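You operate a simulated robot arm through the tools that you are given. There is no shell and no other tool.

Carry out the task below with a simulated two-armed robot. There is one attempt and no reset: what you move stays moved.

TASK
Stow the green sleeping roll in the blue stuff sack and draw it tight.
Fine: slacken the cream toggle lever first; draw it again over the roll, then pull on the roll to try it. Drop nothing. Where these are worked on the way, their far stop is far enough and under half their travel is too little: cream toggle lever.

The check looks at the end state, three seconds after you hand in, the way a careful person would. Anything else that was tipped, shoved, dropped, spilled or broken makes it a failure.

THE ROBOT
Two 7-joint arms with four-finger grippers on one trunk that stands fixed in place. Base frame: the origin is at the foot of the trunk, x ahead of it, y to its left, z up. Lengths are in m, angles in degrees, forces in N, time in s.
The left shoulder is at [0.04, 0.181, 1.204], the right one opposite. With the tool pointing down near the work surface each hand reaches from about 0.1 to 0.8 m from the base axis, measured 20 degrees to its own side. Payload 3.67 kg a hand.
The TCP of each hand is the grasp point between the finger pads, 0.028 m short of the fingertips. In the tool frame z runs along the fingers and y along their closing line. The gripper opens to 0.112 m; its body begins 0.073 m behind the TCP.
Orientation is that of the tool frame in the base frame, as a unit quaternion [w, x, y, z]. With the fingers straight down and closing along the base's y, the tool's x points along the base's -x, its y along +y and its z along -z.

THE INTERFACE
- The arms move only by the tool nudge_tool. It takes "left_plan", "right_plan" or both (then of equal length, played together; a hand with none holds still); each is a list of rows, each an object (a shift or turn left out is 0, a gripper value left out holds the last) with "fingers": the finger opening in mm, from 0 to 112; "linear": the shift along the base's x, y, z in mm, a list of three; "turn": the turn, a rotation vector about the base's x, y, z in degrees, a list of three. In form: [{"fingers": fingers, "linear": [dx, dy, dz], "turn": [ax, ay, az]}, ...]. A call has 1 to 20 rows; each row is the pose to reach, as a shift and turn from the pose commanded when the call began. Rows are played at 5 a second. More than 0.05 m and 8.6 degrees between two rows, or a gripper value outside its range, and nothing of the call is played. Where a pose cannot be reached the arm comes as near as it can. A force on the tool above 90 N (or 10 N above the force at the start of the call, whichever is more), or a blocked arm, ends the call early, and 0.2 s more pass. Each finger travels about 0.0724 m/s and halts on what it meets, pressing with about 39 N; the grip force reading is that of the motor and also rises with nothing between the fingers. The clock runs only during rows and for 0.2 s after the last one: add rows that repeat a pose to give the fingers time. It gives the time, the measured TCP pose, the force on the tool (base axes), the opening and the grip force at its end, in the units of the frame above (readings bear some noise), with the torque about the TCP (base axes, N m) and any sound that the robot's microphone picked up.
- Cameras (640 x 400 px; columns grow to the right, rows downward): "scene" is now at [0.1176, -0.01, 1.4382]; the picture's right is [-0.10, -0.99, 0.00], its down [-0.47, 0.05, -0.88] and it looks along [0.88, -0.09, -0.47] (base axes); focal length 336 px, centre (320, 200). "left" rides on the left gripper at [0.06, 0.018, -0.104] in its tool frame; the picture's right is [-0.29, 0.96, 0.00], its down [-0.80, -0.24, -0.55] and it looks along [-0.53, -0.16, 0.83] (tool axes); focal length 234 px, centre (320, 200). "right" rides on the right gripper at [0.06, -0.018, -0.104] in its tool frame; the picture's right is [0.29, 0.96, 0.00], its down [-0.80, 0.24, -0.55] and it looks along [-0.53, 0.16, 0.83] (tool axes); focal length 234 px, centre (320, 200). There is no depth. A picture from a camera that has moved, and an enlarged one, comes with that camera's place and axes in the base frame and with its lens. The place of the scene camera against the robot may be out by one fixed shift of up to 0.012 m in any direction.
- grab_frame(camera): a new picture of that camera. The clock stands still meanwhile.
- slide_trunk(by): moves the trunk up (or, below 0, down) by that many m; the arms and the scene camera ride with it, the base frame stays. It gives what a move gives, with no picture.
- head_to(pan, tilt): turns the head with the scene camera to pan (to the left, within 86 degrees either way) and tilt (down, from -29 to 69), counted from straight ahead of the robot. It gives what a move gives.
- close_up(camera, box): a new picture of the part [left, top, right, bottom] of that camera's present view, enlarged. The clock stands still meanwhile.
- hand_in(): hands the job in; it is judged then, once.

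Places have to be worked out from the pictures, the camera data and where the tool is seen. Open the grippers and draw the arms clear of the work before you hand the job in, unless the task says otherwise.

The tools are called after ">>>" by a JSON object that holds its "fn" and its "kwargs". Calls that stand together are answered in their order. nudge_tool: Moves the arms, as the interface text tells. Its arguments: {"type":"object","properties":{"left_plan":{"type":"array"},"right_plan":{"type":"array"}},"required":[]} The other tools are called the same way: slide_trunk (by) moves the trunk up or down; head_to (pan, tilt) turns the head that bears the scene camera; grab_frame (camera) takes a picture; close_up (camera, box) takes an enlarged picture of a part of a camera's view; hand_in () hands the job in.

At the start:

```text
time_s: 0.0
left_eef_pos: [0.4623, 0.2064, 1.2155]
left_ee_rot: [0.0, 0.0, 1.0, 0.0]
left_contact_force: [0.2, 0.5, 0.7]
left_moment: [0.05, -0.02, 0.02]
left_finger_gap: 0.1117
left_gripper_force: 0.0
right_eef_pos: [0.3885, -0.1806, 1.2674]
right_ee_rot: [0.001, 0.001, 1.0, -0.001]
right_contact_force: [0.3, 0.0, 0.1]
right_moment: [0.01, 0.0, 0.02]
right_finger_gap: 0.1122
right_gripper_force: 0.0
trunk travel left (down, up): [-0.325, 0.189]
head pan, tilt (commanded): [-5.8, 27.9]
```

scene: 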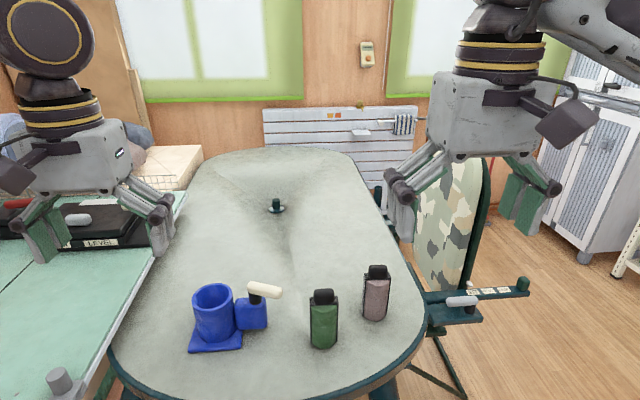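
right: 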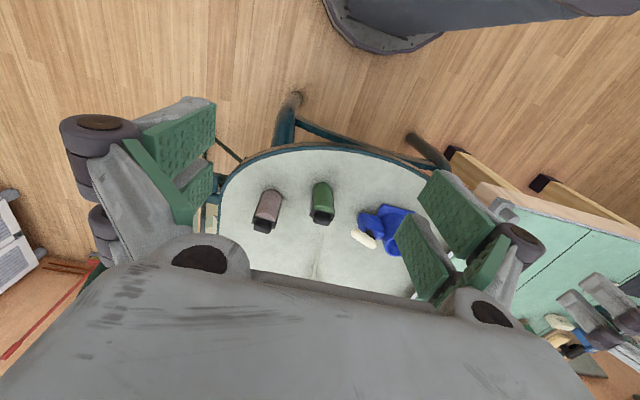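
left: 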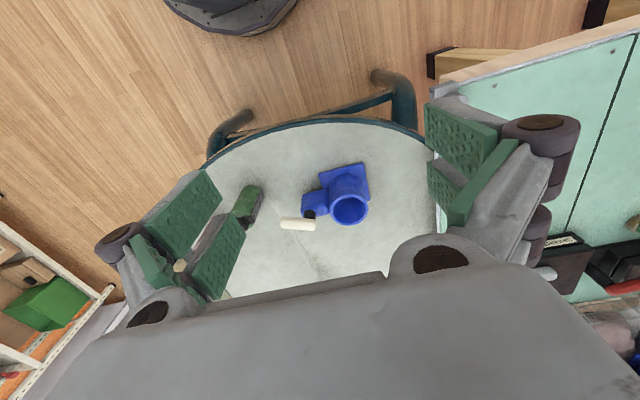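

The scene shows a blue tube on a base plate with a clamp block and a cream lever, plus a green and a mauve roll. I'll enlarge these before moving anything.

>>> {"fn": "close_up", "kwargs": {"camera": "scene", "box": [170, 250, 410, 400]}}

>>> {"fn": "close_up", "kwargs": {"camera": "left", "box": [220, 130, 420, 255]}}

>>> {"fn": "close_up", "kwargs": {"camera": "right", "box": [220, 150, 440, 288]}}

```text
2.67 times, centred on (290, 325) of scene
camera zoom: at [0.1176, -0.01, 1.4382], right [-0.1, -0.99, 0.0], down [-0.47, 0.05, -0.88], along [0.88, -0.09, -0.47], focal length 897 px, centre (400, -133)
```

zoom: 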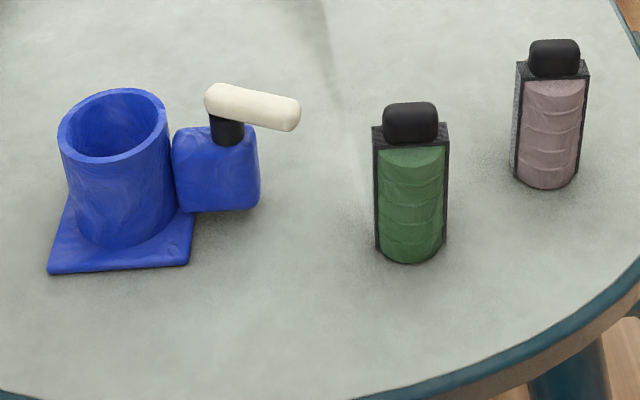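

```text
3.20 times, centred on (320, 192) of left
camera zoom: at [0.404, 0.2237, 1.3181], right [0.29, 0.96, 0.0], down [0.8, -0.24, 0.55], along [0.53, -0.16, -0.83], focal length 749 px, centre (320, 224)
```

zoom: 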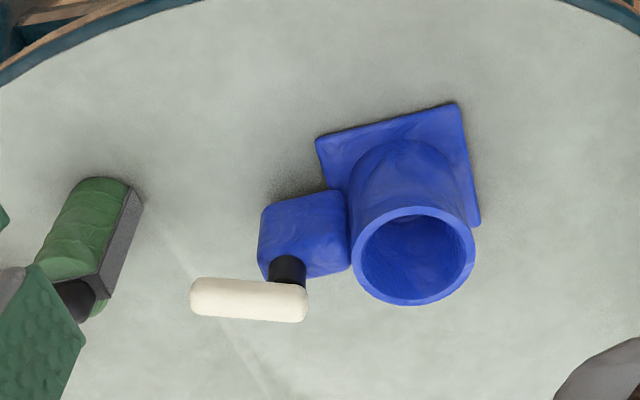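

```text
2.90 times, centred on (330, 219) of right
camera zoom: at [0.3291, -0.1988, 1.3724], right [-0.29, 0.96, 0.0], down [0.8, 0.24, 0.55], along [0.53, 0.16, -0.83], focal length 679 px, centre (291, 145)
```

zoom: 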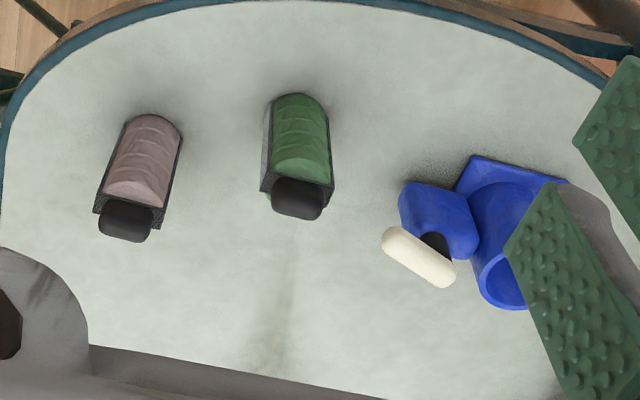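

From the left and right wrist cameras I triangulate the lever at about (0.73–0.76, 0.03–0.10, 0.867), the tube centre near (0.76, 0.19), the green roll near (0.67, -0.085) and the table at about z 0.74. I'm moving both hands to safe heights for closer pictures.

>>> {"fn": "nudge_tool", "kwargs": {"left_plan": [{"linear": [21, 3, -24]}, {"linear": [43, 6, -48]}, {"linear": [64, 10, -71]}, {"linear": [86, 13, -95]}, {"linear": [107, 16, -119]}, {"linear": [128, 19, -143]}, {"linear": [150, 23, -166]}, {"linear": [171, 26, -190]}, {"linear": [171, 26, -190]}, {"linear": [171, 26, -190]}], "right_plan": [{"linear": [17, 6, -31]}, {"linear": [34, 13, -62]}, {"linear": [51, 19, -94]}, {"linear": [68, 26, -125]}, {"linear": [84, 32, -156]}, {"linear": [101, 39, -187]}, {"linear": [118, 45, -219]}, {"linear": [135, 52, -250]}, {"linear": [152, 58, -281]}, {"linear": [152, 58, -281]}]}}

>>> {"fn": "grab_frame", "kwargs": {"camera": "left"}}

>>> {"fn": "grab_frame", "kwargs": {"camera": "right"}}

>>> {"fn": "grab_frame", "kwargs": {"camera": "scene"}}

```text
time_s: 2.2
left_eef_pos: [0.6351, 0.2332, 1.0255]
left_ee_rot: [0.001, 0.0, 1.0, 0.0]
left_contact_force: [-0.5, 0.5, 0.0]
left_moment: [-0.01, -0.04, 0.02]
left_finger_gap: 0.1122
left_gripper_force: 0.0
right_eef_pos: [0.54, -0.1231, 0.9864]
right_ee_rot: [0.0, 0.0, 1.0, -0.001]
right_contact_force: [0.1, 0.1, 0.3]
right_moment: [0.01, -0.03, 0.0]
right_finger_gap: 0.1116
right_gripper_force: 0.1
trunk travel left (down, up): [-0.325, 0.189]
head pan, tilt (commanded): [-5.8, 27.9]
```

```text
taken
camera left: at [0.5752, 0.2496, 1.1286], right [0.29, 0.96, 0.0], down [0.8, -0.24, 0.55], along [0.53, -0.16, -0.83], focal length 234 px, centre (320, 200)
```

left: 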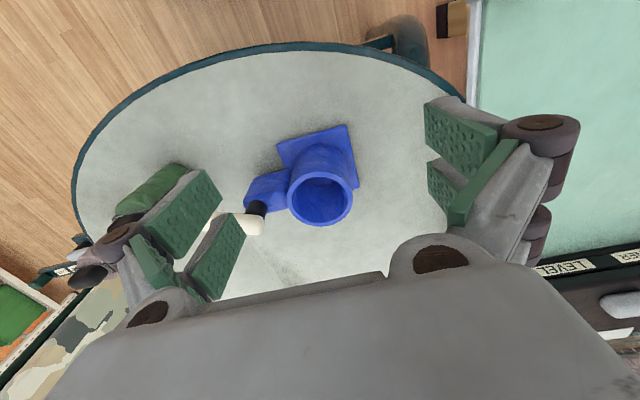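

```text
taken
camera right: at [0.4812, -0.141, 1.0911], right [-0.29, 0.96, 0.0], down [0.8, 0.24, 0.55], along [0.53, 0.16, -0.83], focal length 234 px, centre (320, 200)
```

right: 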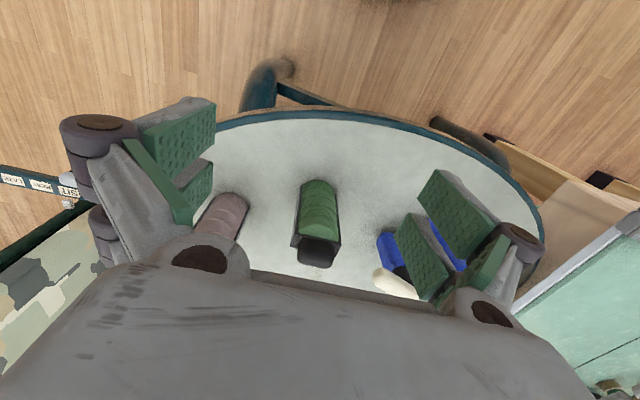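

```text
taken
camera scene: at [0.1174, -0.0101, 1.4382], right [-0.1, -0.99, 0.0], down [-0.47, 0.05, -0.88], along [0.88, -0.09, -0.47], focal length 336 px, centre (320, 200)
```

scene: 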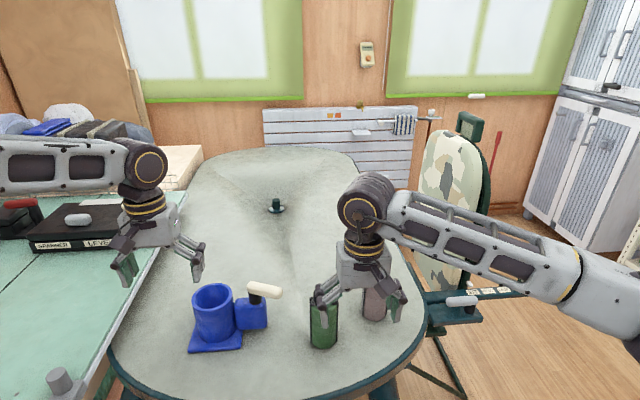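

>>> {"fn": "close_up", "kwargs": {"camera": "left", "box": [220, 110, 380, 240]}}

>>> {"fn": "close_up", "kwargs": {"camera": "right", "box": [250, 160, 390, 280]}}

>>> {"fn": "close_up", "kwargs": {"camera": "scene", "box": [180, 265, 300, 365]}}

```text
3.08 times, centred on (300, 175) of left
camera zoom: at [0.5752, 0.2496, 1.1286], right [0.29, 0.96, 0.0], down [0.8, -0.24, 0.55], along [0.53, -0.16, -0.83], focal length 720 px, centre (382, 277)
```

zoom: 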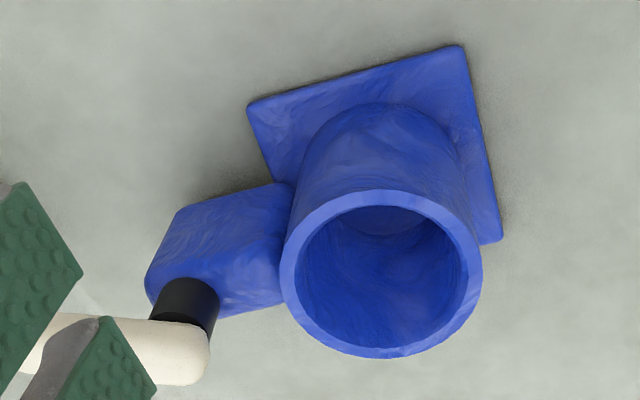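

```text
3.33 times, centred on (320, 220) of right
camera zoom: at [0.4812, -0.141, 1.0911], right [-0.29, 0.96, 0.0], down [0.8, 0.24, 0.55], along [0.53, 0.16, -0.83], focal length 781 px, centre (320, 133)
```

zoom: 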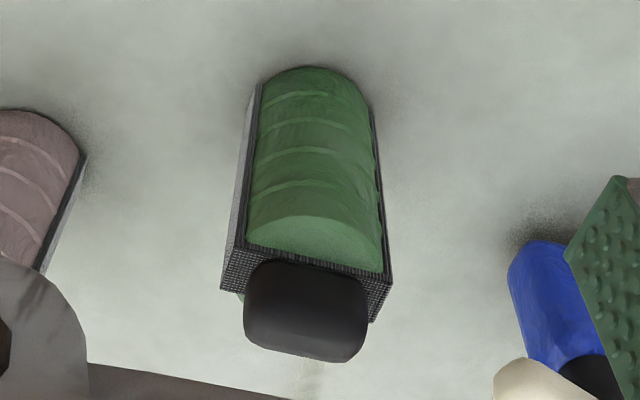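

```text
4.00 times, centred on (240, 315) of scene
camera zoom: at [0.1174, -0.0101, 1.4382], right [-0.1, -0.99, 0.0], down [-0.47, 0.05, -0.88], along [0.88, -0.09, -0.47], focal length 1346 px, centre (640, -260)
```

zoom: 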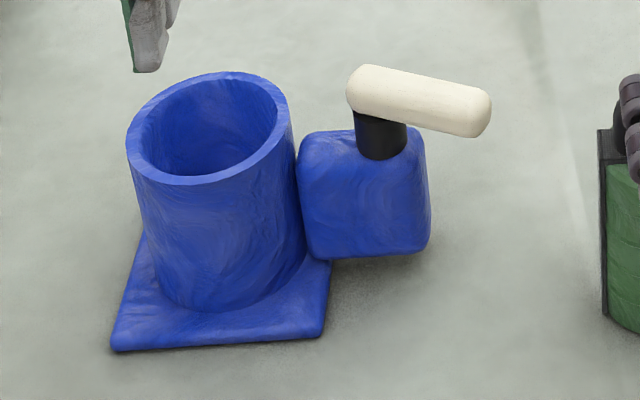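

Now I have: sack plate top z about 0.727, rim z 0.840, tube centre (0.758, 0.1945) with inner diameter about 0.08, knob of the green roll about (0.704, -0.078, 0.869). The right hand goes above the lever with the tool yawed +70° so it can straddle the lever, and the left hand backs off.

>>> {"fn": "nudge_tool", "kwargs": {"right_plan": [{"linear": [20, 8, 15], "turn": [0, 0, 7.8]}, {"linear": [40, 16, 30], "turn": [0, 0, 15.6]}, {"linear": [60, 25, 40], "turn": [0, 0, 23.4]}, {"linear": [80, 34, 40], "turn": [0, 0, 31.2]}, {"linear": [100, 43, 40], "turn": [0, 0, 39]}, {"linear": [120, 52, 40], "turn": [0, 0, 46.8]}, {"linear": [140, 61, 40], "turn": [0, 0, 54.6]}, {"linear": [160, 70, 40], "turn": [0, 0, 62.4]}, {"linear": [180, 78, 34], "turn": [0, 0, 70]}, {"linear": [195, 85, 26], "turn": [0, 0, 70]}, {"linear": [195, 85, 26], "turn": [0, 0, 70]}], "left_plan": [{"linear": [-10, 15, 10]}, {"linear": [-20, 30, 20]}, {"linear": [-30, 45, 30]}, {"linear": [-40, 60, 40]}, {"linear": [-50, 75, 50]}, {"linear": [-50, 80, 50]}, {"linear": [-50, 80, 50]}, {"linear": [-50, 80, 50]}, {"linear": [-50, 80, 50]}, {"linear": [-50, 80, 50]}, {"linear": [-50, 80, 50]}]}}

>>> {"fn": "grab_frame", "kwargs": {"camera": "right"}}

>>> {"fn": "grab_frame", "kwargs": {"camera": "scene"}}

>>> {"fn": "grab_frame", "kwargs": {"camera": "left"}}

```text
time_s: 4.6
left_eef_pos: [0.5851, 0.3116, 1.074]
left_ee_rot: [0.0, 0.0, 1.0, 0.0]
left_contact_force: [-0.3, 0.5, -0.3]
left_moment: [0.0, 0.01, -0.02]
left_finger_gap: 0.1119
left_gripper_force: 0.1
right_eef_pos: [0.6517, -0.0759, 1.0261]
right_ee_rot: [0.0, -0.366, 0.931, 0.0]
right_contact_force: [-0.7, -0.5, 0.0]
right_moment: [0.01, -0.01, -0.05]
right_finger_gap: 0.1119
right_gripper_force: 0.0
right hand out of reach, approached as far as the arm can: row 6, 7, 8, 9, 10, 11
trunk travel left (down, up): [-0.325, 0.189]
head pan, tilt (commanded): [-5.8, 27.9]
```

```text
taken
camera right: at [0.62, -0.1292, 1.1309], right [-0.86, 0.51, 0.0], down [0.42, 0.72, 0.55], along [0.28, 0.48, -0.83], focal length 234 px, centre (320, 200)
```

right: 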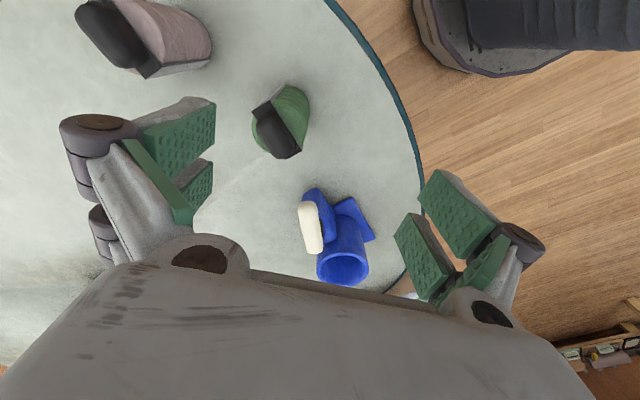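

```text
taken
camera scene: at [0.1179, -0.0099, 1.4381], right [-0.1, -0.99, 0.0], down [-0.47, 0.05, -0.88], along [0.88, -0.09, -0.47], focal length 336 px, centre (320, 200)
```

scene: 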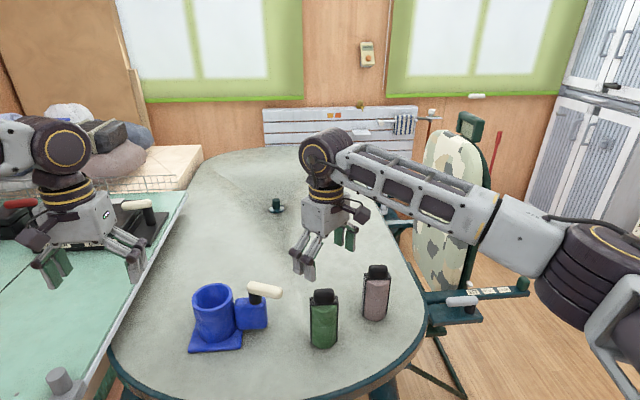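

```text
taken
camera left: at [0.5252, 0.3295, 1.1783], right [0.29, 0.96, 0.0], down [0.8, -0.24, 0.55], along [0.53, -0.16, -0.83], focal length 234 px, centre (320, 200)
```

left: 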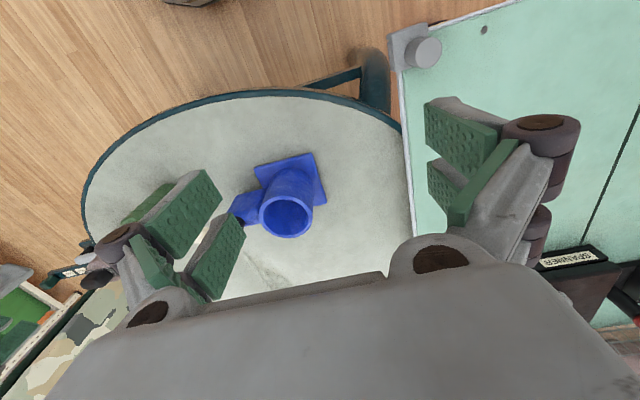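

The right hand stopped short at (0.652, -0.076, 1.026) with 43° yaw, so its reach is worse with the hand high relative to the shoulder. I'll raise the trunk so the work is at a lower relative height, then see what the arms report.

>>> {"fn": "slide_trunk", "kwargs": {"by": 0.15}}

```text
time_s: 6.3
left_eef_pos: [0.5835, 0.3115, 1.2257]
left_ee_rot: [0.0, 0.0, 1.0, 0.0]
left_contact_force: [-1.0, -0.6, 0.4]
left_moment: [0.01, 0.01, 0.0]
left_finger_gap: 0.1121
left_gripper_force: 0.0
right_eef_pos: [0.6516, -0.0768, 1.1772]
right_ee_rot: [-0.001, -0.366, 0.931, 0.0]
right_contact_force: [0.6, -0.2, 0.8]
right_moment: [0.0, -0.01, 0.03]
right_finger_gap: 0.1122
right_gripper_force: 0.0
trunk travel left (down, up): [-0.475, 0.039]
head pan, tilt (commanded): [-5.8, 27.9]
```

The trunk is up 0.15 m. I'll lower the right hand 0.12 m straight down first, which shows whether shifts count from the reached pose or the unreached one.

>>> {"fn": "nudge_tool", "kwargs": {"right_plan": [{"linear": [0, 0, -30]}, {"linear": [0, 0, -60]}, {"linear": [0, 0, -90]}, {"linear": [0, 0, -120]}, {"linear": [0, 0, -120]}]}}

```text
time_s: 7.5
left_eef_pos: [0.5839, 0.3112, 1.2255]
left_ee_rot: [-0.001, 0.0, 1.0, 0.0]
left_contact_force: [0.3, 0.0, 1.4]
left_moment: [0.02, 0.02, 0.0]
left_finger_gap: 0.1121
left_gripper_force: 0.1
right_eef_pos: [0.6505, -0.0759, 1.0565]
right_ee_rot: [0.0, -0.367, 0.93, 0.0]
right_contact_force: [-0.4, -0.7, 0.4]
right_moment: [-0.01, 0.01, 0.01]
right_finger_gap: 0.1117
right_gripper_force: 0.0
trunk travel left (down, up): [-0.475, 0.039]
head pan, tilt (commanded): [-5.8, 27.9]
```

Shifts count from the reached pose. Now I'll move forward to about (0.735, -0.038, 1.015) and complete the yaw to 70°.

>>> {"fn": "nudge_tool", "kwargs": {"right_plan": [{"linear": [17, 8, 0], "turn": [0, 0, 5.4]}, {"linear": [34, 15, -10], "turn": [0, 0, 10.8]}, {"linear": [50, 23, -20], "turn": [0, 0, 16.2]}, {"linear": [67, 30, -30], "turn": [0, 0, 21.6]}, {"linear": [84, 38, -42], "turn": [0, 0, 27]}, {"linear": [84, 38, -42], "turn": [0, 0, 27]}]}}

>>> {"fn": "grab_frame", "kwargs": {"camera": "right"}}

>>> {"fn": "grab_frame", "kwargs": {"camera": "scene"}}

```text
time_s: 8.9
left_eef_pos: [0.5847, 0.3107, 1.2269]
left_ee_rot: [-0.001, 0.0, 1.0, 0.0]
left_contact_force: [1.1, -0.6, -0.8]
left_moment: [-0.01, -0.02, -0.02]
left_finger_gap: 0.1118
left_gripper_force: 0.1
right_eef_pos: [0.6502, -0.0758, 1.0566]
right_ee_rot: [0.0, -0.366, 0.931, 0.0]
right_contact_force: [-1.1, 0.2, -0.4]
right_moment: [0.02, 0.01, 0.02]
right_finger_gap: 0.1119
right_gripper_force: 0.2
right hand out of reach, approached as far as the arm can: row 1, 2, 3, 4, 5, 6
trunk travel left (down, up): [-0.475, 0.039]
head pan, tilt (commanded): [-5.8, 27.9]
```

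```text
taken
camera right: at [0.6196, -0.1294, 1.162], right [-0.86, 0.51, 0.0], down [0.42, 0.72, 0.55], along [0.28, 0.48, -0.83], focal length 234 px, centre (320, 200)
```

right: 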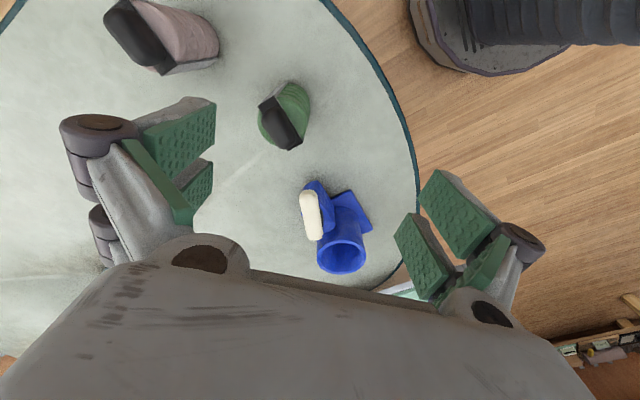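

```text
taken
camera scene: at [0.1178, -0.0099, 1.5893], right [-0.1, -0.99, 0.0], down [-0.47, 0.05, -0.88], along [0.88, -0.09, -0.47], focal length 336 px, centre (320, 200)
```

scene: 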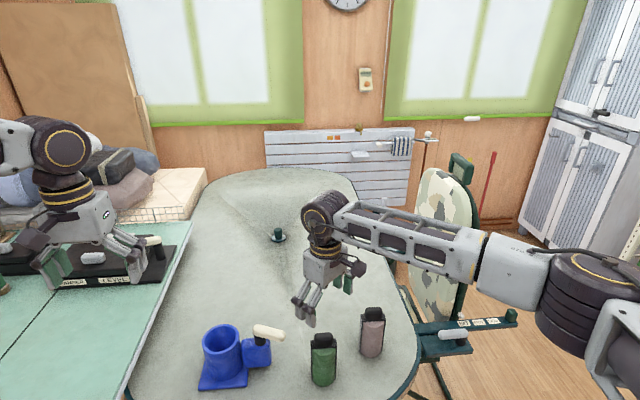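

It wouldn't move at all, which points to the yaw, not the reach. I'll try the same shift with no further turn.

>>> {"fn": "nudge_tool", "kwargs": {"right_plan": [{"linear": [17, 8, 0]}, {"linear": [34, 15, -10]}, {"linear": [50, 23, -20]}, {"linear": [67, 30, -30]}, {"linear": [67, 30, -30]}]}}

```text
time_s: 10.2
left_eef_pos: [0.5846, 0.3111, 1.2257]
left_ee_rot: [0.0, 0.0, 1.0, 0.0]
left_contact_force: [-0.3, -0.2, 0.6]
left_moment: [0.02, 0.02, -0.02]
left_finger_gap: 0.1119
left_gripper_force: 0.0
right_eef_pos: [0.6513, -0.0745, 1.0574]
right_ee_rot: [0.0, -0.366, 0.931, 0.0]
right_contact_force: [-0.3, -0.2, -0.6]
right_moment: [0.01, -0.01, 0.0]
right_finger_gap: 0.1119
right_gripper_force: 0.1
right hand out of reach, approached as far as the arm can: row 1, 2, 3, 4, 5
trunk travel left (down, up): [-0.475, 0.039]
head pan, tilt (commanded): [-5.8, 27.9]
```

Still blocked at this yaw. I'll turn the right hand back to about 0° yaw and then test the forward reach.

>>> {"fn": "nudge_tool", "kwargs": {"right_plan": [{"turn": [0, 0, -7.2]}, {"turn": [0, 0, -14.4]}, {"turn": [0, 0, -21.6]}, {"turn": [0, 0, -28.8]}, {"turn": [0, 0, -36]}, {"turn": [0, 0, -43]}, {"linear": [17, 8, 0], "turn": [0, 0, -43]}, {"linear": [34, 15, -5], "turn": [0, 0, -43]}, {"linear": [50, 23, -10], "turn": [0, 0, -43]}, {"linear": [67, 30, -15], "turn": [0, 0, -43]}, {"linear": [84, 38, -20], "turn": [0, 0, -43]}, {"linear": [84, 38, -20], "turn": [0, 0, -43]}]}}

```text
time_s: 12.8
left_eef_pos: [0.5847, 0.311, 1.2278]
left_ee_rot: [-0.001, 0.0, 1.0, 0.0]
left_contact_force: [0.7, 0.1, 0.5]
left_moment: [0.01, 0.05, -0.02]
left_finger_gap: 0.112
left_gripper_force: 0.0
right_eef_pos: [0.7356, -0.0388, 1.0341]
right_ee_rot: [-0.001, 0.0, 1.0, 0.001]
right_contact_force: [-1.0, -0.6, -0.5]
right_moment: [-0.03, -0.04, 0.03]
right_finger_gap: 0.1122
right_gripper_force: 0.1
trunk travel left (down, up): [-0.475, 0.039]
head pan, tilt (commanded): [-5.8, 27.9]
```

At 0° yaw the reach is fine, so the right wrist is limited in positive yaw; the left should mirror that. I'll retreat the right hand, and turn the left hand +70° and bring it over the lever.

>>> {"fn": "nudge_tool", "kwargs": {"right_plan": [{"linear": [-32, -23, 13]}, {"linear": [-63, -47, 26]}, {"linear": [-95, -70, 39]}, {"linear": [-127, -94, 52]}, {"linear": [-158, -117, 64]}, {"linear": [-190, -141, 77]}, {"linear": [-222, -164, 90]}, {"linear": [-253, -188, 103]}, {"linear": [-285, -211, 116]}, {"linear": [-285, -211, 116]}, {"linear": [-285, -211, 116]}, {"linear": [-285, -211, 116]}, {"linear": [-285, -211, 116]}, {"linear": [-285, -211, 116]}, {"linear": [-285, -211, 116]}, {"linear": [-285, -211, 116]}, {"linear": [-285, -211, 116]}, {"linear": [-285, -211, 116]}, {"linear": [-285, -211, 116]}, {"linear": [-285, -211, 116]}], "left_plan": [{"turn": [0, 0, 7.8]}, {"turn": [0, 0, 15.6]}, {"turn": [0, 0, 23.4]}, {"turn": [0, 0, 31.2]}, {"turn": [0, 0, 39]}, {"turn": [0, 0, 46.8]}, {"turn": [0, 0, 54.6]}, {"turn": [0, 0, 62.4]}, {"turn": [0, 0, 70]}, {"linear": [10, -31, -20], "turn": [0, 0, 70]}, {"linear": [20, -62, -40], "turn": [0, 0, 70]}, {"linear": [30, -93, -60], "turn": [0, 0, 70]}, {"linear": [40, -124, -80], "turn": [0, 0, 70]}, {"linear": [50, -155, -100], "turn": [0, 0, 70]}, {"linear": [60, -186, -120], "turn": [0, 0, 70]}, {"linear": [70, -217, -140], "turn": [0, 0, 70]}, {"linear": [80, -248, -160], "turn": [0, 0, 70]}, {"linear": [90, -280, -180], "turn": [0, 0, 70]}, {"linear": [98, -311, -196], "turn": [0, 0, 70]}, {"linear": [98, -311, -196], "turn": [0, 0, 70]}]}}

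>>> {"fn": "grab_frame", "kwargs": {"camera": "left"}}

>>> {"fn": "grab_frame", "kwargs": {"camera": "scene"}}

```text
time_s: 16.9
left_eef_pos: [0.5722, 0.1386, 1.1019]
left_ee_rot: [0.001, -0.574, 0.819, -0.001]
left_contact_force: [-0.1, -0.6, 0.3]
left_moment: [0.02, 0.02, -0.02]
left_finger_gap: 0.1121
left_gripper_force: 0.0
left hand out of reach, approached as far as the arm can: row 14, 15, 16, 17, 18, 19, 20
right_eef_pos: [0.4498, -0.2487, 1.1514]
right_ee_rot: [0.001, 0.001, 1.0, 0.0]
right_contact_force: [0.0, 0.0, -0.5]
right_moment: [0.0, -0.02, 0.02]
right_finger_gap: 0.1119
right_gripper_force: 0.0
trunk travel left (down, up): [-0.475, 0.039]
head pan, tilt (commanded): [-5.8, 27.9]
```

```text
taken
camera left: at [0.5362, 0.0892, 1.2051], right [-0.8, 0.6, 0.0], down [0.5, 0.67, 0.55], along [0.33, 0.44, -0.83], focal length 234 px, centre (320, 200)
```

left: 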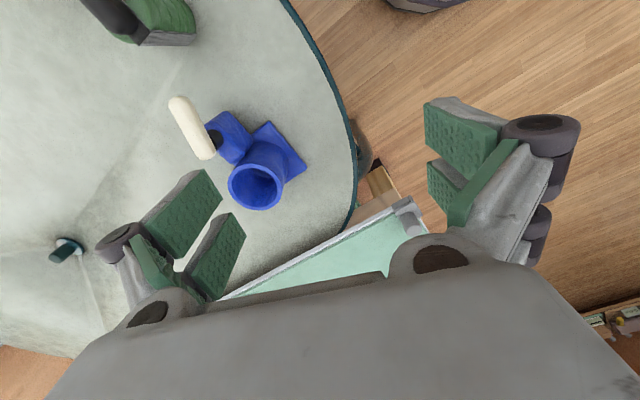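

```text
taken
camera scene: at [0.1176, -0.0102, 1.5893], right [-0.1, -0.99, 0.0], down [-0.47, 0.05, -0.88], along [0.88, -0.09, -0.47], focal length 336 px, centre (320, 200)
```

scene: 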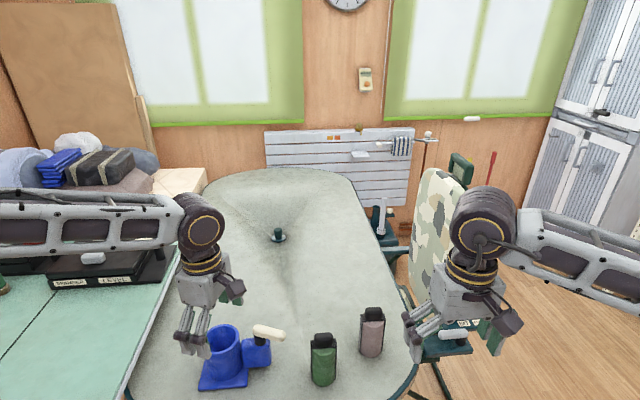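

The left hand reached 70° yaw but then couldn't travel toward the lever. I'll unwind the yaw in place, go over the lever at 0° yaw, and find the usable yaw range there.

>>> {"fn": "nudge_tool", "kwargs": {"left_plan": [{"turn": [0, 0, -7.8]}, {"turn": [0, 0, -15.6]}, {"turn": [0, 0, -23.4]}, {"turn": [0, 0, -31.2]}, {"turn": [0, 0, -39]}, {"turn": [0, 0, -46.8]}, {"turn": [0, 0, -54.6]}, {"turn": [0, 0, -62.4]}, {"turn": [0, 0, -70]}, {"linear": [26, -17, -6], "turn": [0, 0, -70]}, {"linear": [52, -34, -12], "turn": [0, 0, -70]}, {"linear": [78, -51, -18], "turn": [0, 0, -70]}, {"linear": [104, -68, -24], "turn": [0, 0, -70]}, {"linear": [130, -85, -30], "turn": [0, 0, -70]}, {"linear": [156, -102, -40], "turn": [0, 0, -70]}, {"linear": [156, -102, -40], "turn": [0, 0, -70]}]}}

>>> {"fn": "grab_frame", "kwargs": {"camera": "left"}}

```text
time_s: 20.4
left_eef_pos: [0.5993, 0.158, 1.1161]
left_ee_rot: [0.0, 0.0, 1.0, 0.0]
left_contact_force: [-0.4, 0.3, -0.2]
left_moment: [0.01, 0.04, -0.02]
left_finger_gap: 0.1122
left_gripper_force: 0.0
left hand out of reach, approached as far as the arm can: row 10, 11, 12, 13, 14, 15, 16
right_eef_pos: [0.4498, -0.2499, 1.1513]
right_ee_rot: [0.0, 0.0, 1.0, 0.0]
right_contact_force: [0.0, 1.0, -0.3]
right_moment: [-0.02, 0.02, 0.04]
right_finger_gap: 0.1121
right_gripper_force: 0.0
trunk travel left (down, up): [-0.475, 0.039]
head pan, tilt (commanded): [-5.8, 27.9]
```

```text
taken
camera left: at [0.541, 0.175, 1.2207], right [0.29, 0.96, 0.0], down [0.8, -0.24, 0.56], along [0.53, -0.16, -0.83], focal length 234 px, centre (320, 200)
```

left: 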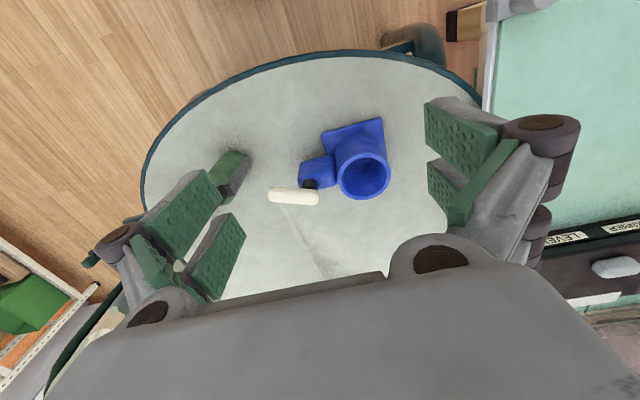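

It's stuck around (0.60, 0.16), probably in a poor elbow posture after the turn. I'll back it off toward its starting pose and approach again.

>>> {"fn": "nudge_tool", "kwargs": {"left_plan": [{"linear": [-20, 10, 20]}, {"linear": [-40, 20, 45]}, {"linear": [-70, 30, 75]}, {"linear": [-100, 40, 105]}, {"linear": [-120, 45, 135]}, {"linear": [-130, 45, 160]}, {"linear": [-130, 45, 160]}]}}

>>> {"fn": "grab_frame", "kwargs": {"camera": "scene"}}

```text
time_s: 21.9
left_eef_pos: [0.4708, 0.2016, 1.2783]
left_ee_rot: [0.0, 0.0, 1.0, 0.0]
left_contact_force: [0.3, 0.1, 0.8]
left_moment: [-0.01, 0.02, 0.02]
left_finger_gap: 0.1121
left_gripper_force: 0.1
right_eef_pos: [0.4504, -0.2499, 1.1514]
right_ee_rot: [0.0, 0.001, 1.0, 0.0]
right_contact_force: [0.1, 0.3, 0.9]
right_moment: [0.0, 0.0, 0.02]
right_finger_gap: 0.1117
right_gripper_force: 0.0
trunk travel left (down, up): [-0.475, 0.039]
head pan, tilt (commanded): [-5.8, 27.9]
```

```text
taken
camera scene: at [0.118, -0.0098, 1.5892], right [-0.1, -0.99, 0.0], down [-0.47, 0.05, -0.88], along [0.88, -0.09, -0.47], focal length 336 px, centre (320, 200)
```

scene: 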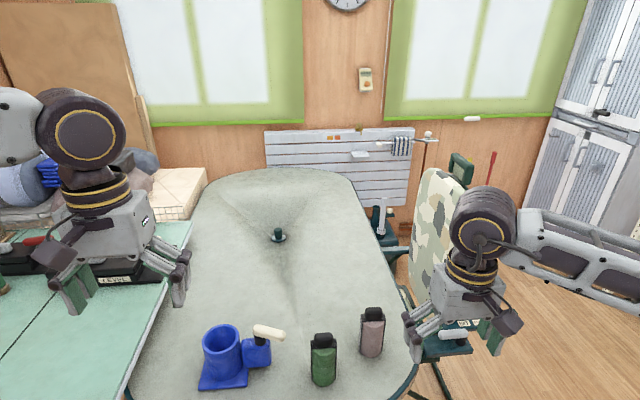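

Back near the start posture. I'm trying again toward (0.72, 0.04, 1.03) at 0° yaw, dropping in height early.

>>> {"fn": "nudge_tool", "kwargs": {"left_plan": [{"linear": [15, -5, -40]}, {"linear": [30, -10, -80]}, {"linear": [50, -20, -115]}, {"linear": [75, -35, -145]}, {"linear": [100, -50, -170]}, {"linear": [125, -70, -190]}, {"linear": [150, -90, -205]}, {"linear": [175, -110, -220]}, {"linear": [200, -130, -235]}, {"linear": [225, -148, -245]}, {"linear": [249, -162, -248]}, {"linear": [249, -162, -248]}]}}

>>> {"fn": "grab_frame", "kwargs": {"camera": "left"}}

>>> {"fn": "grab_frame", "kwargs": {"camera": "scene"}}

```text
time_s: 24.6
left_eef_pos: [0.5954, 0.1595, 1.0976]
left_ee_rot: [0.0, 0.0, 1.0, -0.001]
left_contact_force: [-0.8, -0.3, 0.1]
left_moment: [0.01, 0.03, 0.01]
left_finger_gap: 0.112
left_gripper_force: 0.1
left hand out of reach, approached as far as the arm can: row 6, 7, 8, 9, 10, 11, 12
right_eef_pos: [0.4501, -0.2504, 1.1504]
right_ee_rot: [0.0, 0.0, 1.0, 0.0]
right_contact_force: [0.7, 0.0, -0.7]
right_moment: [-0.03, 0.04, -0.01]
right_finger_gap: 0.1118
right_gripper_force: 0.1
trunk travel left (down, up): [-0.475, 0.039]
head pan, tilt (commanded): [-5.8, 27.9]
```

```text
taken
camera left: at [0.5341, 0.178, 1.2012], right [0.29, 0.96, 0.0], down [0.8, -0.24, 0.56], along [0.53, -0.16, -0.83], focal length 234 px, centre (320, 200)
```

left: 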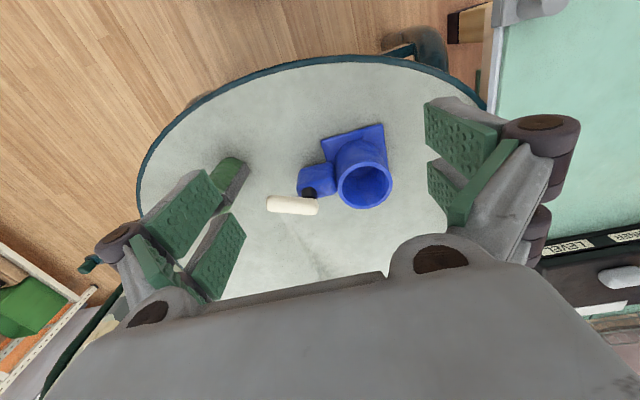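

```text
taken
camera scene: at [0.1175, -0.0102, 1.5893], right [-0.1, -0.99, 0.0], down [-0.47, 0.05, -0.88], along [0.88, -0.09, -0.47], focal length 336 px, centre (320, 200)
```

scene: 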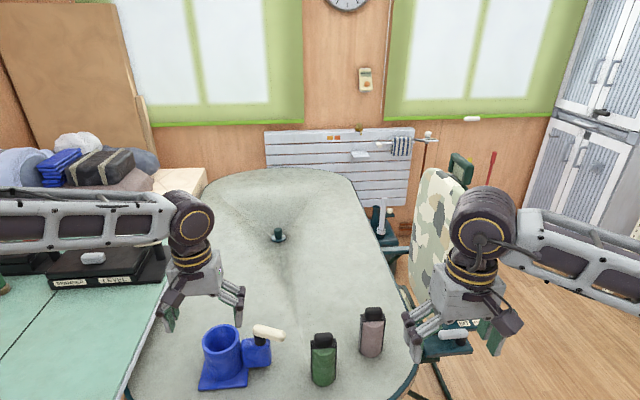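

The left arm stalls at y≈0.16 again. I'll probe separately which direction is blocked, pushing straight ahead in x with a slight descent first.

>>> {"fn": "nudge_tool", "kwargs": {"left_plan": [{"linear": [20, 10, -5]}, {"linear": [45, 20, -15]}, {"linear": [70, 20, -25]}, {"linear": [95, 20, -35]}, {"linear": [120, 20, -45]}, {"linear": [120, 20, -45]}]}}

```text
time_s: 25.9
left_eef_pos: [0.6416, 0.2256, 1.0881]
left_ee_rot: [0.001, -0.001, 1.0, 0.0]
left_contact_force: [0.4, -0.4, 0.4]
left_moment: [-0.01, 0.01, -0.02]
left_finger_gap: 0.112
left_gripper_force: 0.0
left hand out of reach, approached as far as the arm can: row 1, 2, 3, 4, 5, 6
right_eef_pos: [0.4509, -0.2511, 1.1519]
right_ee_rot: [0.0, 0.001, 1.0, 0.0]
right_contact_force: [0.1, 0.1, 0.6]
right_moment: [-0.01, 0.01, -0.01]
right_finger_gap: 0.112
right_gripper_force: 0.1
trunk travel left (down, up): [-0.475, 0.039]
head pan, tilt (commanded): [-5.8, 27.9]
```

The boundary looks tied to height, since the right hand reached farther when lower. I'll drop the left hand to z≈0.95 (tips 0.92, above lever and rim) and then try forward again.

>>> {"fn": "nudge_tool", "kwargs": {"left_plan": [{"linear": [-10, 0, -35]}, {"linear": [-20, 0, -70]}, {"linear": [-20, 0, -105]}, {"linear": [-20, 0, -135]}, {"linear": [0, -15, -135]}, {"linear": [20, -40, -135]}, {"linear": [40, -65, -135]}, {"linear": [50, -90, -135]}, {"linear": [60, -115, -135]}, {"linear": [60, -115, -135]}]}}

>>> {"fn": "grab_frame", "kwargs": {"camera": "left"}}

```text
time_s: 28.1
left_eef_pos: [0.5962, 0.2049, 1.0366]
left_ee_rot: [0.001, -0.001, 1.0, 0.001]
left_contact_force: [0.7, 0.0, 0.6]
left_moment: [0.02, 0.01, 0.0]
left_finger_gap: 0.1119
left_gripper_force: 0.1
left hand out of reach, approached as far as the arm can: row 1, 2, 3, 4, 5, 6, 7, 8, 9, 10
right_eef_pos: [0.4511, -0.2493, 1.1518]
right_ee_rot: [0.001, 0.001, 1.0, 0.0]
right_contact_force: [0.5, 0.1, 0.1]
right_moment: [0.0, 0.0, 0.0]
right_finger_gap: 0.1119
right_gripper_force: 0.1
trunk travel left (down, up): [-0.475, 0.039]
head pan, tilt (commanded): [-5.8, 27.9]
```

```text
taken
camera left: at [0.5369, 0.2233, 1.1396], right [0.29, 0.96, 0.0], down [0.8, -0.24, 0.56], along [0.53, -0.16, -0.83], focal length 234 px, centre (320, 200)
```

left: 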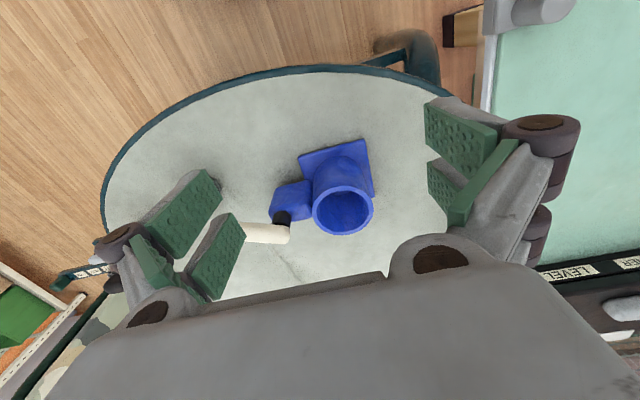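

The left arm is in an awkward posture against some limit. I'll look at both arms with the head to understand their elbows.

>>> {"fn": "head_to", "kwargs": {"pan": 50, "tilt": 30}}

>>> {"fn": "grab_frame", "kwargs": {"camera": "scene"}}

>>> {"fn": "head_to", "kwargs": {"pan": -50, "tilt": 30}}

>>> {"fn": "grab_frame", "kwargs": {"camera": "scene"}}

```text
time_s: 29.4
left_eef_pos: [0.5965, 0.2051, 1.0372]
left_ee_rot: [0.001, 0.0, 1.0, 0.001]
left_contact_force: [0.3, 0.1, -0.4]
left_moment: [0.0, 0.01, 0.02]
left_finger_gap: 0.1118
left_gripper_force: 0.0
right_eef_pos: [0.4492, -0.249, 1.1517]
right_ee_rot: [0.0, 0.002, 1.0, -0.001]
right_contact_force: [0.1, -0.5, -0.8]
right_moment: [-0.05, -0.03, 0.01]
right_finger_gap: 0.1119
right_gripper_force: 0.1
trunk travel left (down, up): [-0.475, 0.039]
head pan, tilt (commanded): [50.0, 30.0]
```

```text
taken
camera scene: at [0.0852, 0.0684, 1.586], right [0.77, -0.64, 0.0], down [-0.32, -0.38, -0.87], along [0.56, 0.66, -0.5], focal length 336 px, centre (320, 200)
```

scene: 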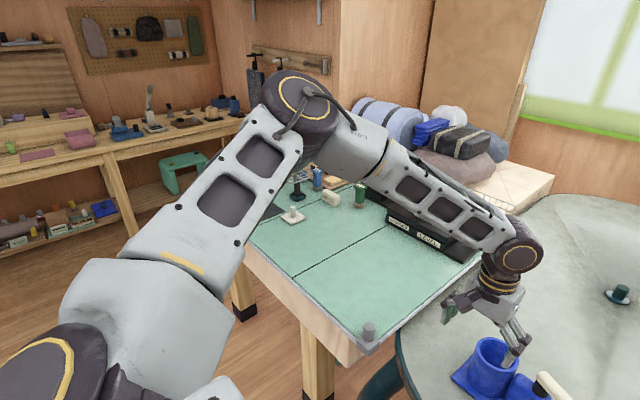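

```text
time_s: 31.2
left_eef_pos: [0.5969, 0.2052, 1.0365]
left_ee_rot: [0.001, 0.0, 1.0, 0.0]
left_contact_force: [1.0, 0.4, 0.3]
left_moment: [-0.03, 0.01, 0.0]
left_finger_gap: 0.1119
left_gripper_force: 0.2
right_eef_pos: [0.4504, -0.2507, 1.152]
right_ee_rot: [0.0, 0.001, 1.0, -0.001]
right_contact_force: [-0.9, -0.4, -0.2]
right_moment: [0.01, 0.02, 0.01]
right_finger_gap: 0.1118
right_gripper_force: 0.2
trunk travel left (down, up): [-0.475, 0.039]
head pan, tilt (commanded): [-50.0, 30.0]
```

```text
taken
camera scene: at [0.0852, -0.0701, 1.586], right [-0.77, -0.64, 0.0], down [-0.32, 0.38, -0.87], along [0.56, -0.66, -0.5], focal length 336 px, centre (320, 200)
```

scene: 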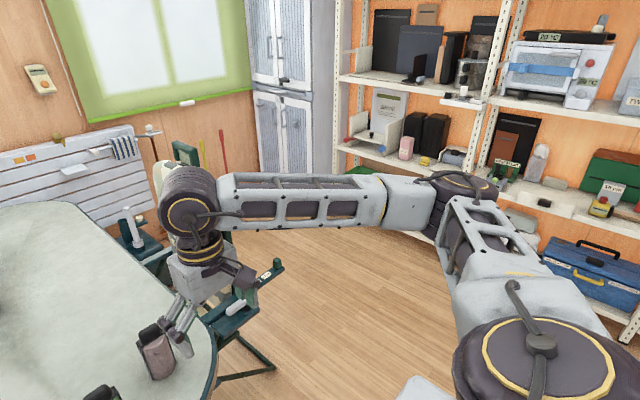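

The left elbow has been driven up high (about z 1.48) while the right elbow sits level, which explains the left's stall. I'll retract the left hand and turn it to negative yaw to bring the elbow back down, then look.

>>> {"fn": "nudge_tool", "kwargs": {"left_plan": [{"linear": [-20, 5, 30]}, {"linear": [-50, 15, 60]}, {"linear": [-80, 25, 90]}, {"linear": [-110, 35, 120]}, {"linear": [-140, 45, 150]}, {"linear": [-140, 45, 150], "turn": [0, 0, -8]}, {"linear": [-140, 45, 150], "turn": [0, 0, -16]}, {"linear": [-140, 45, 150], "turn": [0, 0, -24]}, {"linear": [-140, 45, 150], "turn": [0, 0, -32]}, {"linear": [-140, 45, 150], "turn": [0, 0, -40]}, {"linear": [-140, 45, 150], "turn": [0, 0, -48]}, {"linear": [-140, 45, 150], "turn": [0, 0, -56]}, {"linear": [-140, 45, 150], "turn": [0, 0, -56]}]}}

>>> {"fn": "head_to", "kwargs": {"pan": 50, "tilt": 30}}

>>> {"fn": "grab_frame", "kwargs": {"camera": "scene"}}

```text
time_s: 34.0
left_eef_pos: [0.4567, 0.2488, 1.1852]
left_ee_rot: [0.0, 0.469, 0.883, 0.0]
left_contact_force: [0.3, 0.4, 0.9]
left_moment: [-0.01, 0.04, 0.01]
left_finger_gap: 0.1123
left_gripper_force: 0.1
right_eef_pos: [0.4505, -0.2501, 1.1512]
right_ee_rot: [0.001, 0.001, 1.0, 0.0]
right_contact_force: [-0.6, -1.1, 0.3]
right_moment: [-0.01, -0.03, -0.04]
right_finger_gap: 0.1123
right_gripper_force: 0.0
trunk travel left (down, up): [-0.475, 0.039]
head pan, tilt (commanded): [-50.0, 30.0]
```

```text
time_s: 35.7
left_eef_pos: [0.4581, 0.2487, 1.1849]
left_ee_rot: [0.0, 0.469, 0.883, 0.0]
left_contact_force: [-0.2, -0.3, 1.0]
left_moment: [0.03, 0.02, -0.02]
left_finger_gap: 0.1121
left_gripper_force: 0.0
right_eef_pos: [0.4502, -0.2494, 1.1509]
right_ee_rot: [0.0, 0.001, 1.0, -0.001]
right_contact_force: [0.1, 0.9, 0.3]
right_moment: [-0.01, 0.0, -0.02]
right_finger_gap: 0.1122
right_gripper_force: 0.1
trunk travel left (down, up): [-0.475, 0.039]
head pan, tilt (commanded): [50.0, 30.0]
```

```text
taken
camera scene: at [0.0851, 0.0684, 1.586], right [0.77, -0.64, 0.0], down [-0.32, -0.38, -0.87], along [0.56, 0.66, -0.5], focal length 336 px, centre (320, 200)
```

scene: 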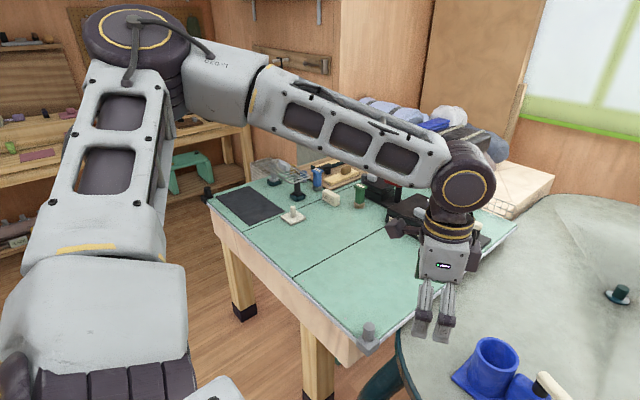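

The left elbow is now even higher (about z 1.54). I'll test how yaw affects it by turning to 0° and beyond at this retracted spot.

>>> {"fn": "nudge_tool", "kwargs": {"left_plan": [{"turn": [0, 0, 8]}, {"turn": [0, 0, 16]}, {"turn": [0, 0, 24]}, {"turn": [0, 0, 32]}, {"turn": [0, 0, 40]}, {"turn": [0, 0, 48]}, {"turn": [0, 0, 56]}, {"turn": [0, 0, 56]}]}}

>>> {"fn": "grab_frame", "kwargs": {"camera": "scene"}}

>>> {"fn": "nudge_tool", "kwargs": {"left_plan": [{"turn": [0, 0, 8]}, {"turn": [0, 0, 16]}, {"turn": [0, 0, 24]}, {"turn": [0, 0, 32]}, {"turn": [0, 0, 40]}, {"turn": [0, 0, 48]}, {"turn": [0, 0, 56]}, {"turn": [0, 0, 56]}]}}

>>> {"fn": "grab_frame", "kwargs": {"camera": "scene"}}

```text
time_s: 37.5
left_eef_pos: [0.4568, 0.2508, 1.1847]
left_ee_rot: [0.0, 0.0, 1.0, 0.001]
left_contact_force: [-0.1, 0.6, -0.2]
left_moment: [0.03, 0.0, -0.03]
left_finger_gap: 0.112
left_gripper_force: 0.0
right_eef_pos: [0.4498, -0.2493, 1.1519]
right_ee_rot: [-0.001, 0.001, 1.0, 0.0]
right_contact_force: [1.5, -0.2, 0.3]
right_moment: [-0.01, -0.01, 0.03]
right_finger_gap: 0.1119
right_gripper_force: 0.1
trunk travel left (down, up): [-0.475, 0.039]
head pan, tilt (commanded): [50.0, 30.0]
```

```text
taken
camera scene: at [0.0851, 0.0685, 1.586], right [0.77, -0.64, 0.0], down [-0.32, -0.38, -0.87], along [0.56, 0.66, -0.5], focal length 336 px, centre (320, 200)
```

scene: 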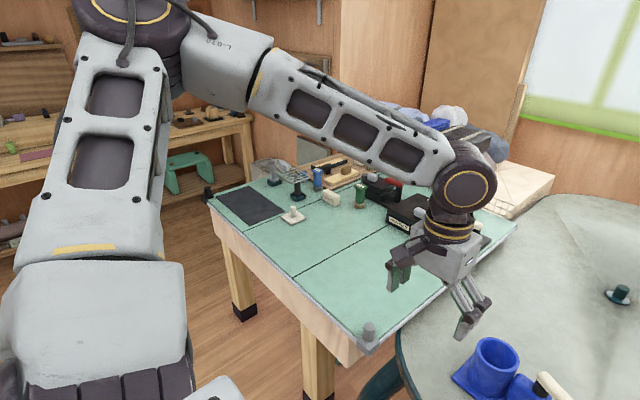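

```text
time_s: 39.3
left_eef_pos: [0.4577, 0.2487, 1.1863]
left_ee_rot: [0.001, -0.47, 0.883, 0.001]
left_contact_force: [-0.1, 0.2, 0.5]
left_moment: [0.0, 0.01, 0.0]
left_finger_gap: 0.112
left_gripper_force: 0.0
right_eef_pos: [0.4494, -0.2508, 1.1502]
right_ee_rot: [0.0, 0.001, 1.0, 0.0]
right_contact_force: [0.4, 0.0, 0.0]
right_moment: [0.0, -0.04, -0.01]
right_finger_gap: 0.1123
right_gripper_force: 0.0
trunk travel left (down, up): [-0.475, 0.039]
head pan, tilt (commanded): [50.0, 30.0]
```

```text
taken
camera scene: at [0.0851, 0.0685, 1.586], right [0.77, -0.64, 0.0], down [-0.32, -0.38, -0.87], along [0.56, 0.66, -0.5], focal length 336 px, centre (320, 200)
```

scene: 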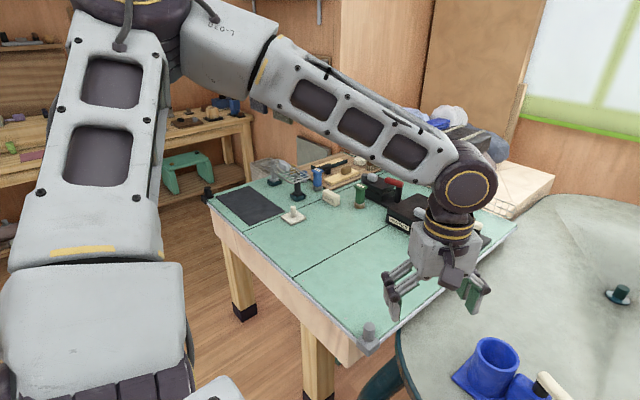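

Negative yaw lowers the left elbow a little. I'll turn the left to about -56° and then move forward, as the right arm's successful path did in mirror image.

>>> {"fn": "nudge_tool", "kwargs": {"left_plan": [{"turn": [0, 0, -8]}, {"turn": [0, 0, -16]}, {"turn": [0, 0, -24]}, {"turn": [0, 0, -32]}, {"turn": [0, 0, -40]}, {"turn": [0, 0, -48]}, {"turn": [0, 0, -56]}, {"turn": [0, 0, -64]}, {"turn": [0, 0, -72]}, {"turn": [0, 0, -80]}, {"turn": [0, 0, -88]}, {"turn": [0, 0, -96]}, {"turn": [0, 0, -104]}, {"turn": [0, 0, -112]}, {"linear": [25, -12, -22], "turn": [0, 0, -112]}, {"linear": [50, -24, -44], "turn": [0, 0, -112]}, {"linear": [75, -36, -66], "turn": [0, 0, -112]}, {"linear": [100, -48, -88], "turn": [0, 0, -112]}, {"linear": [120, -58, -108], "turn": [0, 0, -112]}, {"linear": [142, -69, -126], "turn": [0, 0, -112]}]}}

>>> {"fn": "grab_frame", "kwargs": {"camera": "scene"}}

```text
time_s: 43.5
left_eef_pos: [0.5972, 0.1844, 1.0618]
left_ee_rot: [0.0, 0.469, 0.883, 0.0]
left_contact_force: [0.2, -0.4, -0.5]
left_moment: [-0.01, -0.01, 0.04]
left_finger_gap: 0.1116
left_gripper_force: 0.0
left hand out of reach, approached as far as the arm can: row 20
right_eef_pos: [0.4511, -0.2485, 1.1515]
right_ee_rot: [-0.001, 0.001, 1.0, -0.001]
right_contact_force: [-0.7, -0.1, -0.3]
right_moment: [-0.02, -0.02, 0.0]
right_finger_gap: 0.1121
right_gripper_force: 0.1
trunk travel left (down, up): [-0.475, 0.039]
head pan, tilt (commanded): [50.0, 30.0]
```

```text
taken
camera scene: at [0.0861, 0.0692, 1.5859], right [0.77, -0.64, 0.0], down [-0.32, -0.38, -0.87], along [0.56, 0.66, -0.5], focal length 336 px, centre (320, 200)
```

scene: 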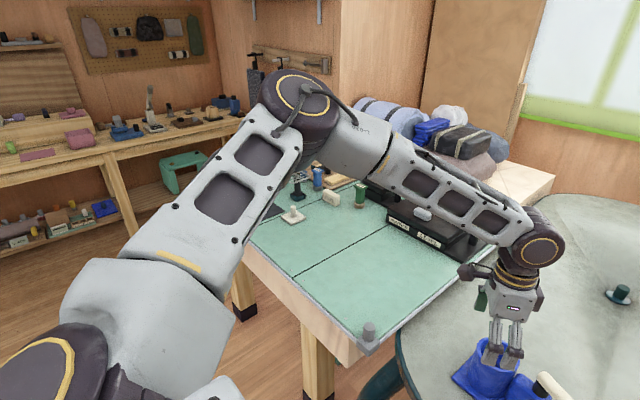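

The hand stops at the same upper-arm position whatever the yaw: every stall point lies on a sphere around one elbow position, so the shoulder is locked. I'll swing the left arm out to the left to near-full extension, high above the bench, unwinding yaw, to re-pose the elbow.

>>> {"fn": "nudge_tool", "kwargs": {"left_plan": [{"linear": [0, 38, 10], "turn": [0, 0, 8]}, {"linear": [0, 76, 20], "turn": [0, 0, 16]}, {"linear": [5, 114, 30], "turn": [0, 0, 24]}, {"linear": [10, 152, 40], "turn": [0, 0, 32]}, {"linear": [15, 190, 50], "turn": [0, 0, 40]}, {"linear": [20, 228, 60], "turn": [0, 0, 48]}, {"linear": [25, 266, 70], "turn": [0, 0, 56]}, {"linear": [30, 304, 75], "turn": [0, 0, 56]}, {"linear": [40, 340, 80], "turn": [0, 0, 56]}, {"linear": [50, 375, 80], "turn": [0, 0, 56]}, {"linear": [60, 400, 80], "turn": [0, 0, 56]}, {"linear": [60, 400, 80], "turn": [0, 0, 56]}]}}

>>> {"fn": "grab_frame", "kwargs": {"camera": "scene"}}

```text
time_s: 46.1
left_eef_pos: [0.6547, 0.5842, 1.1436]
left_ee_rot: [0.001, 0.0, 1.0, 0.0]
left_contact_force: [0.0, -0.3, 0.1]
left_moment: [0.05, -0.04, 0.0]
left_finger_gap: 0.112
left_gripper_force: 0.1
right_eef_pos: [0.4501, -0.2505, 1.1509]
right_ee_rot: [0.0, 0.001, 1.0, 0.0]
right_contact_force: [0.3, -0.5, -0.1]
right_moment: [-0.02, 0.03, 0.0]
right_finger_gap: 0.1121
right_gripper_force: 0.1
trunk travel left (down, up): [-0.475, 0.039]
head pan, tilt (commanded): [50.0, 30.0]
```

```text
taken
camera scene: at [0.0848, 0.068, 1.586], right [0.77, -0.64, 0.0], down [-0.32, -0.38, -0.87], along [0.56, 0.66, -0.5], focal length 336 px, centre (320, 200)
```

scene: 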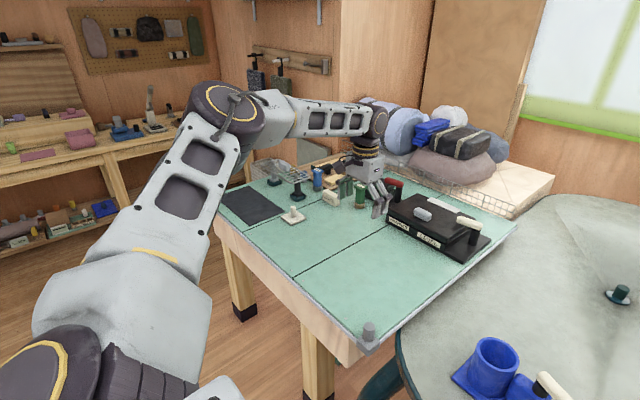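

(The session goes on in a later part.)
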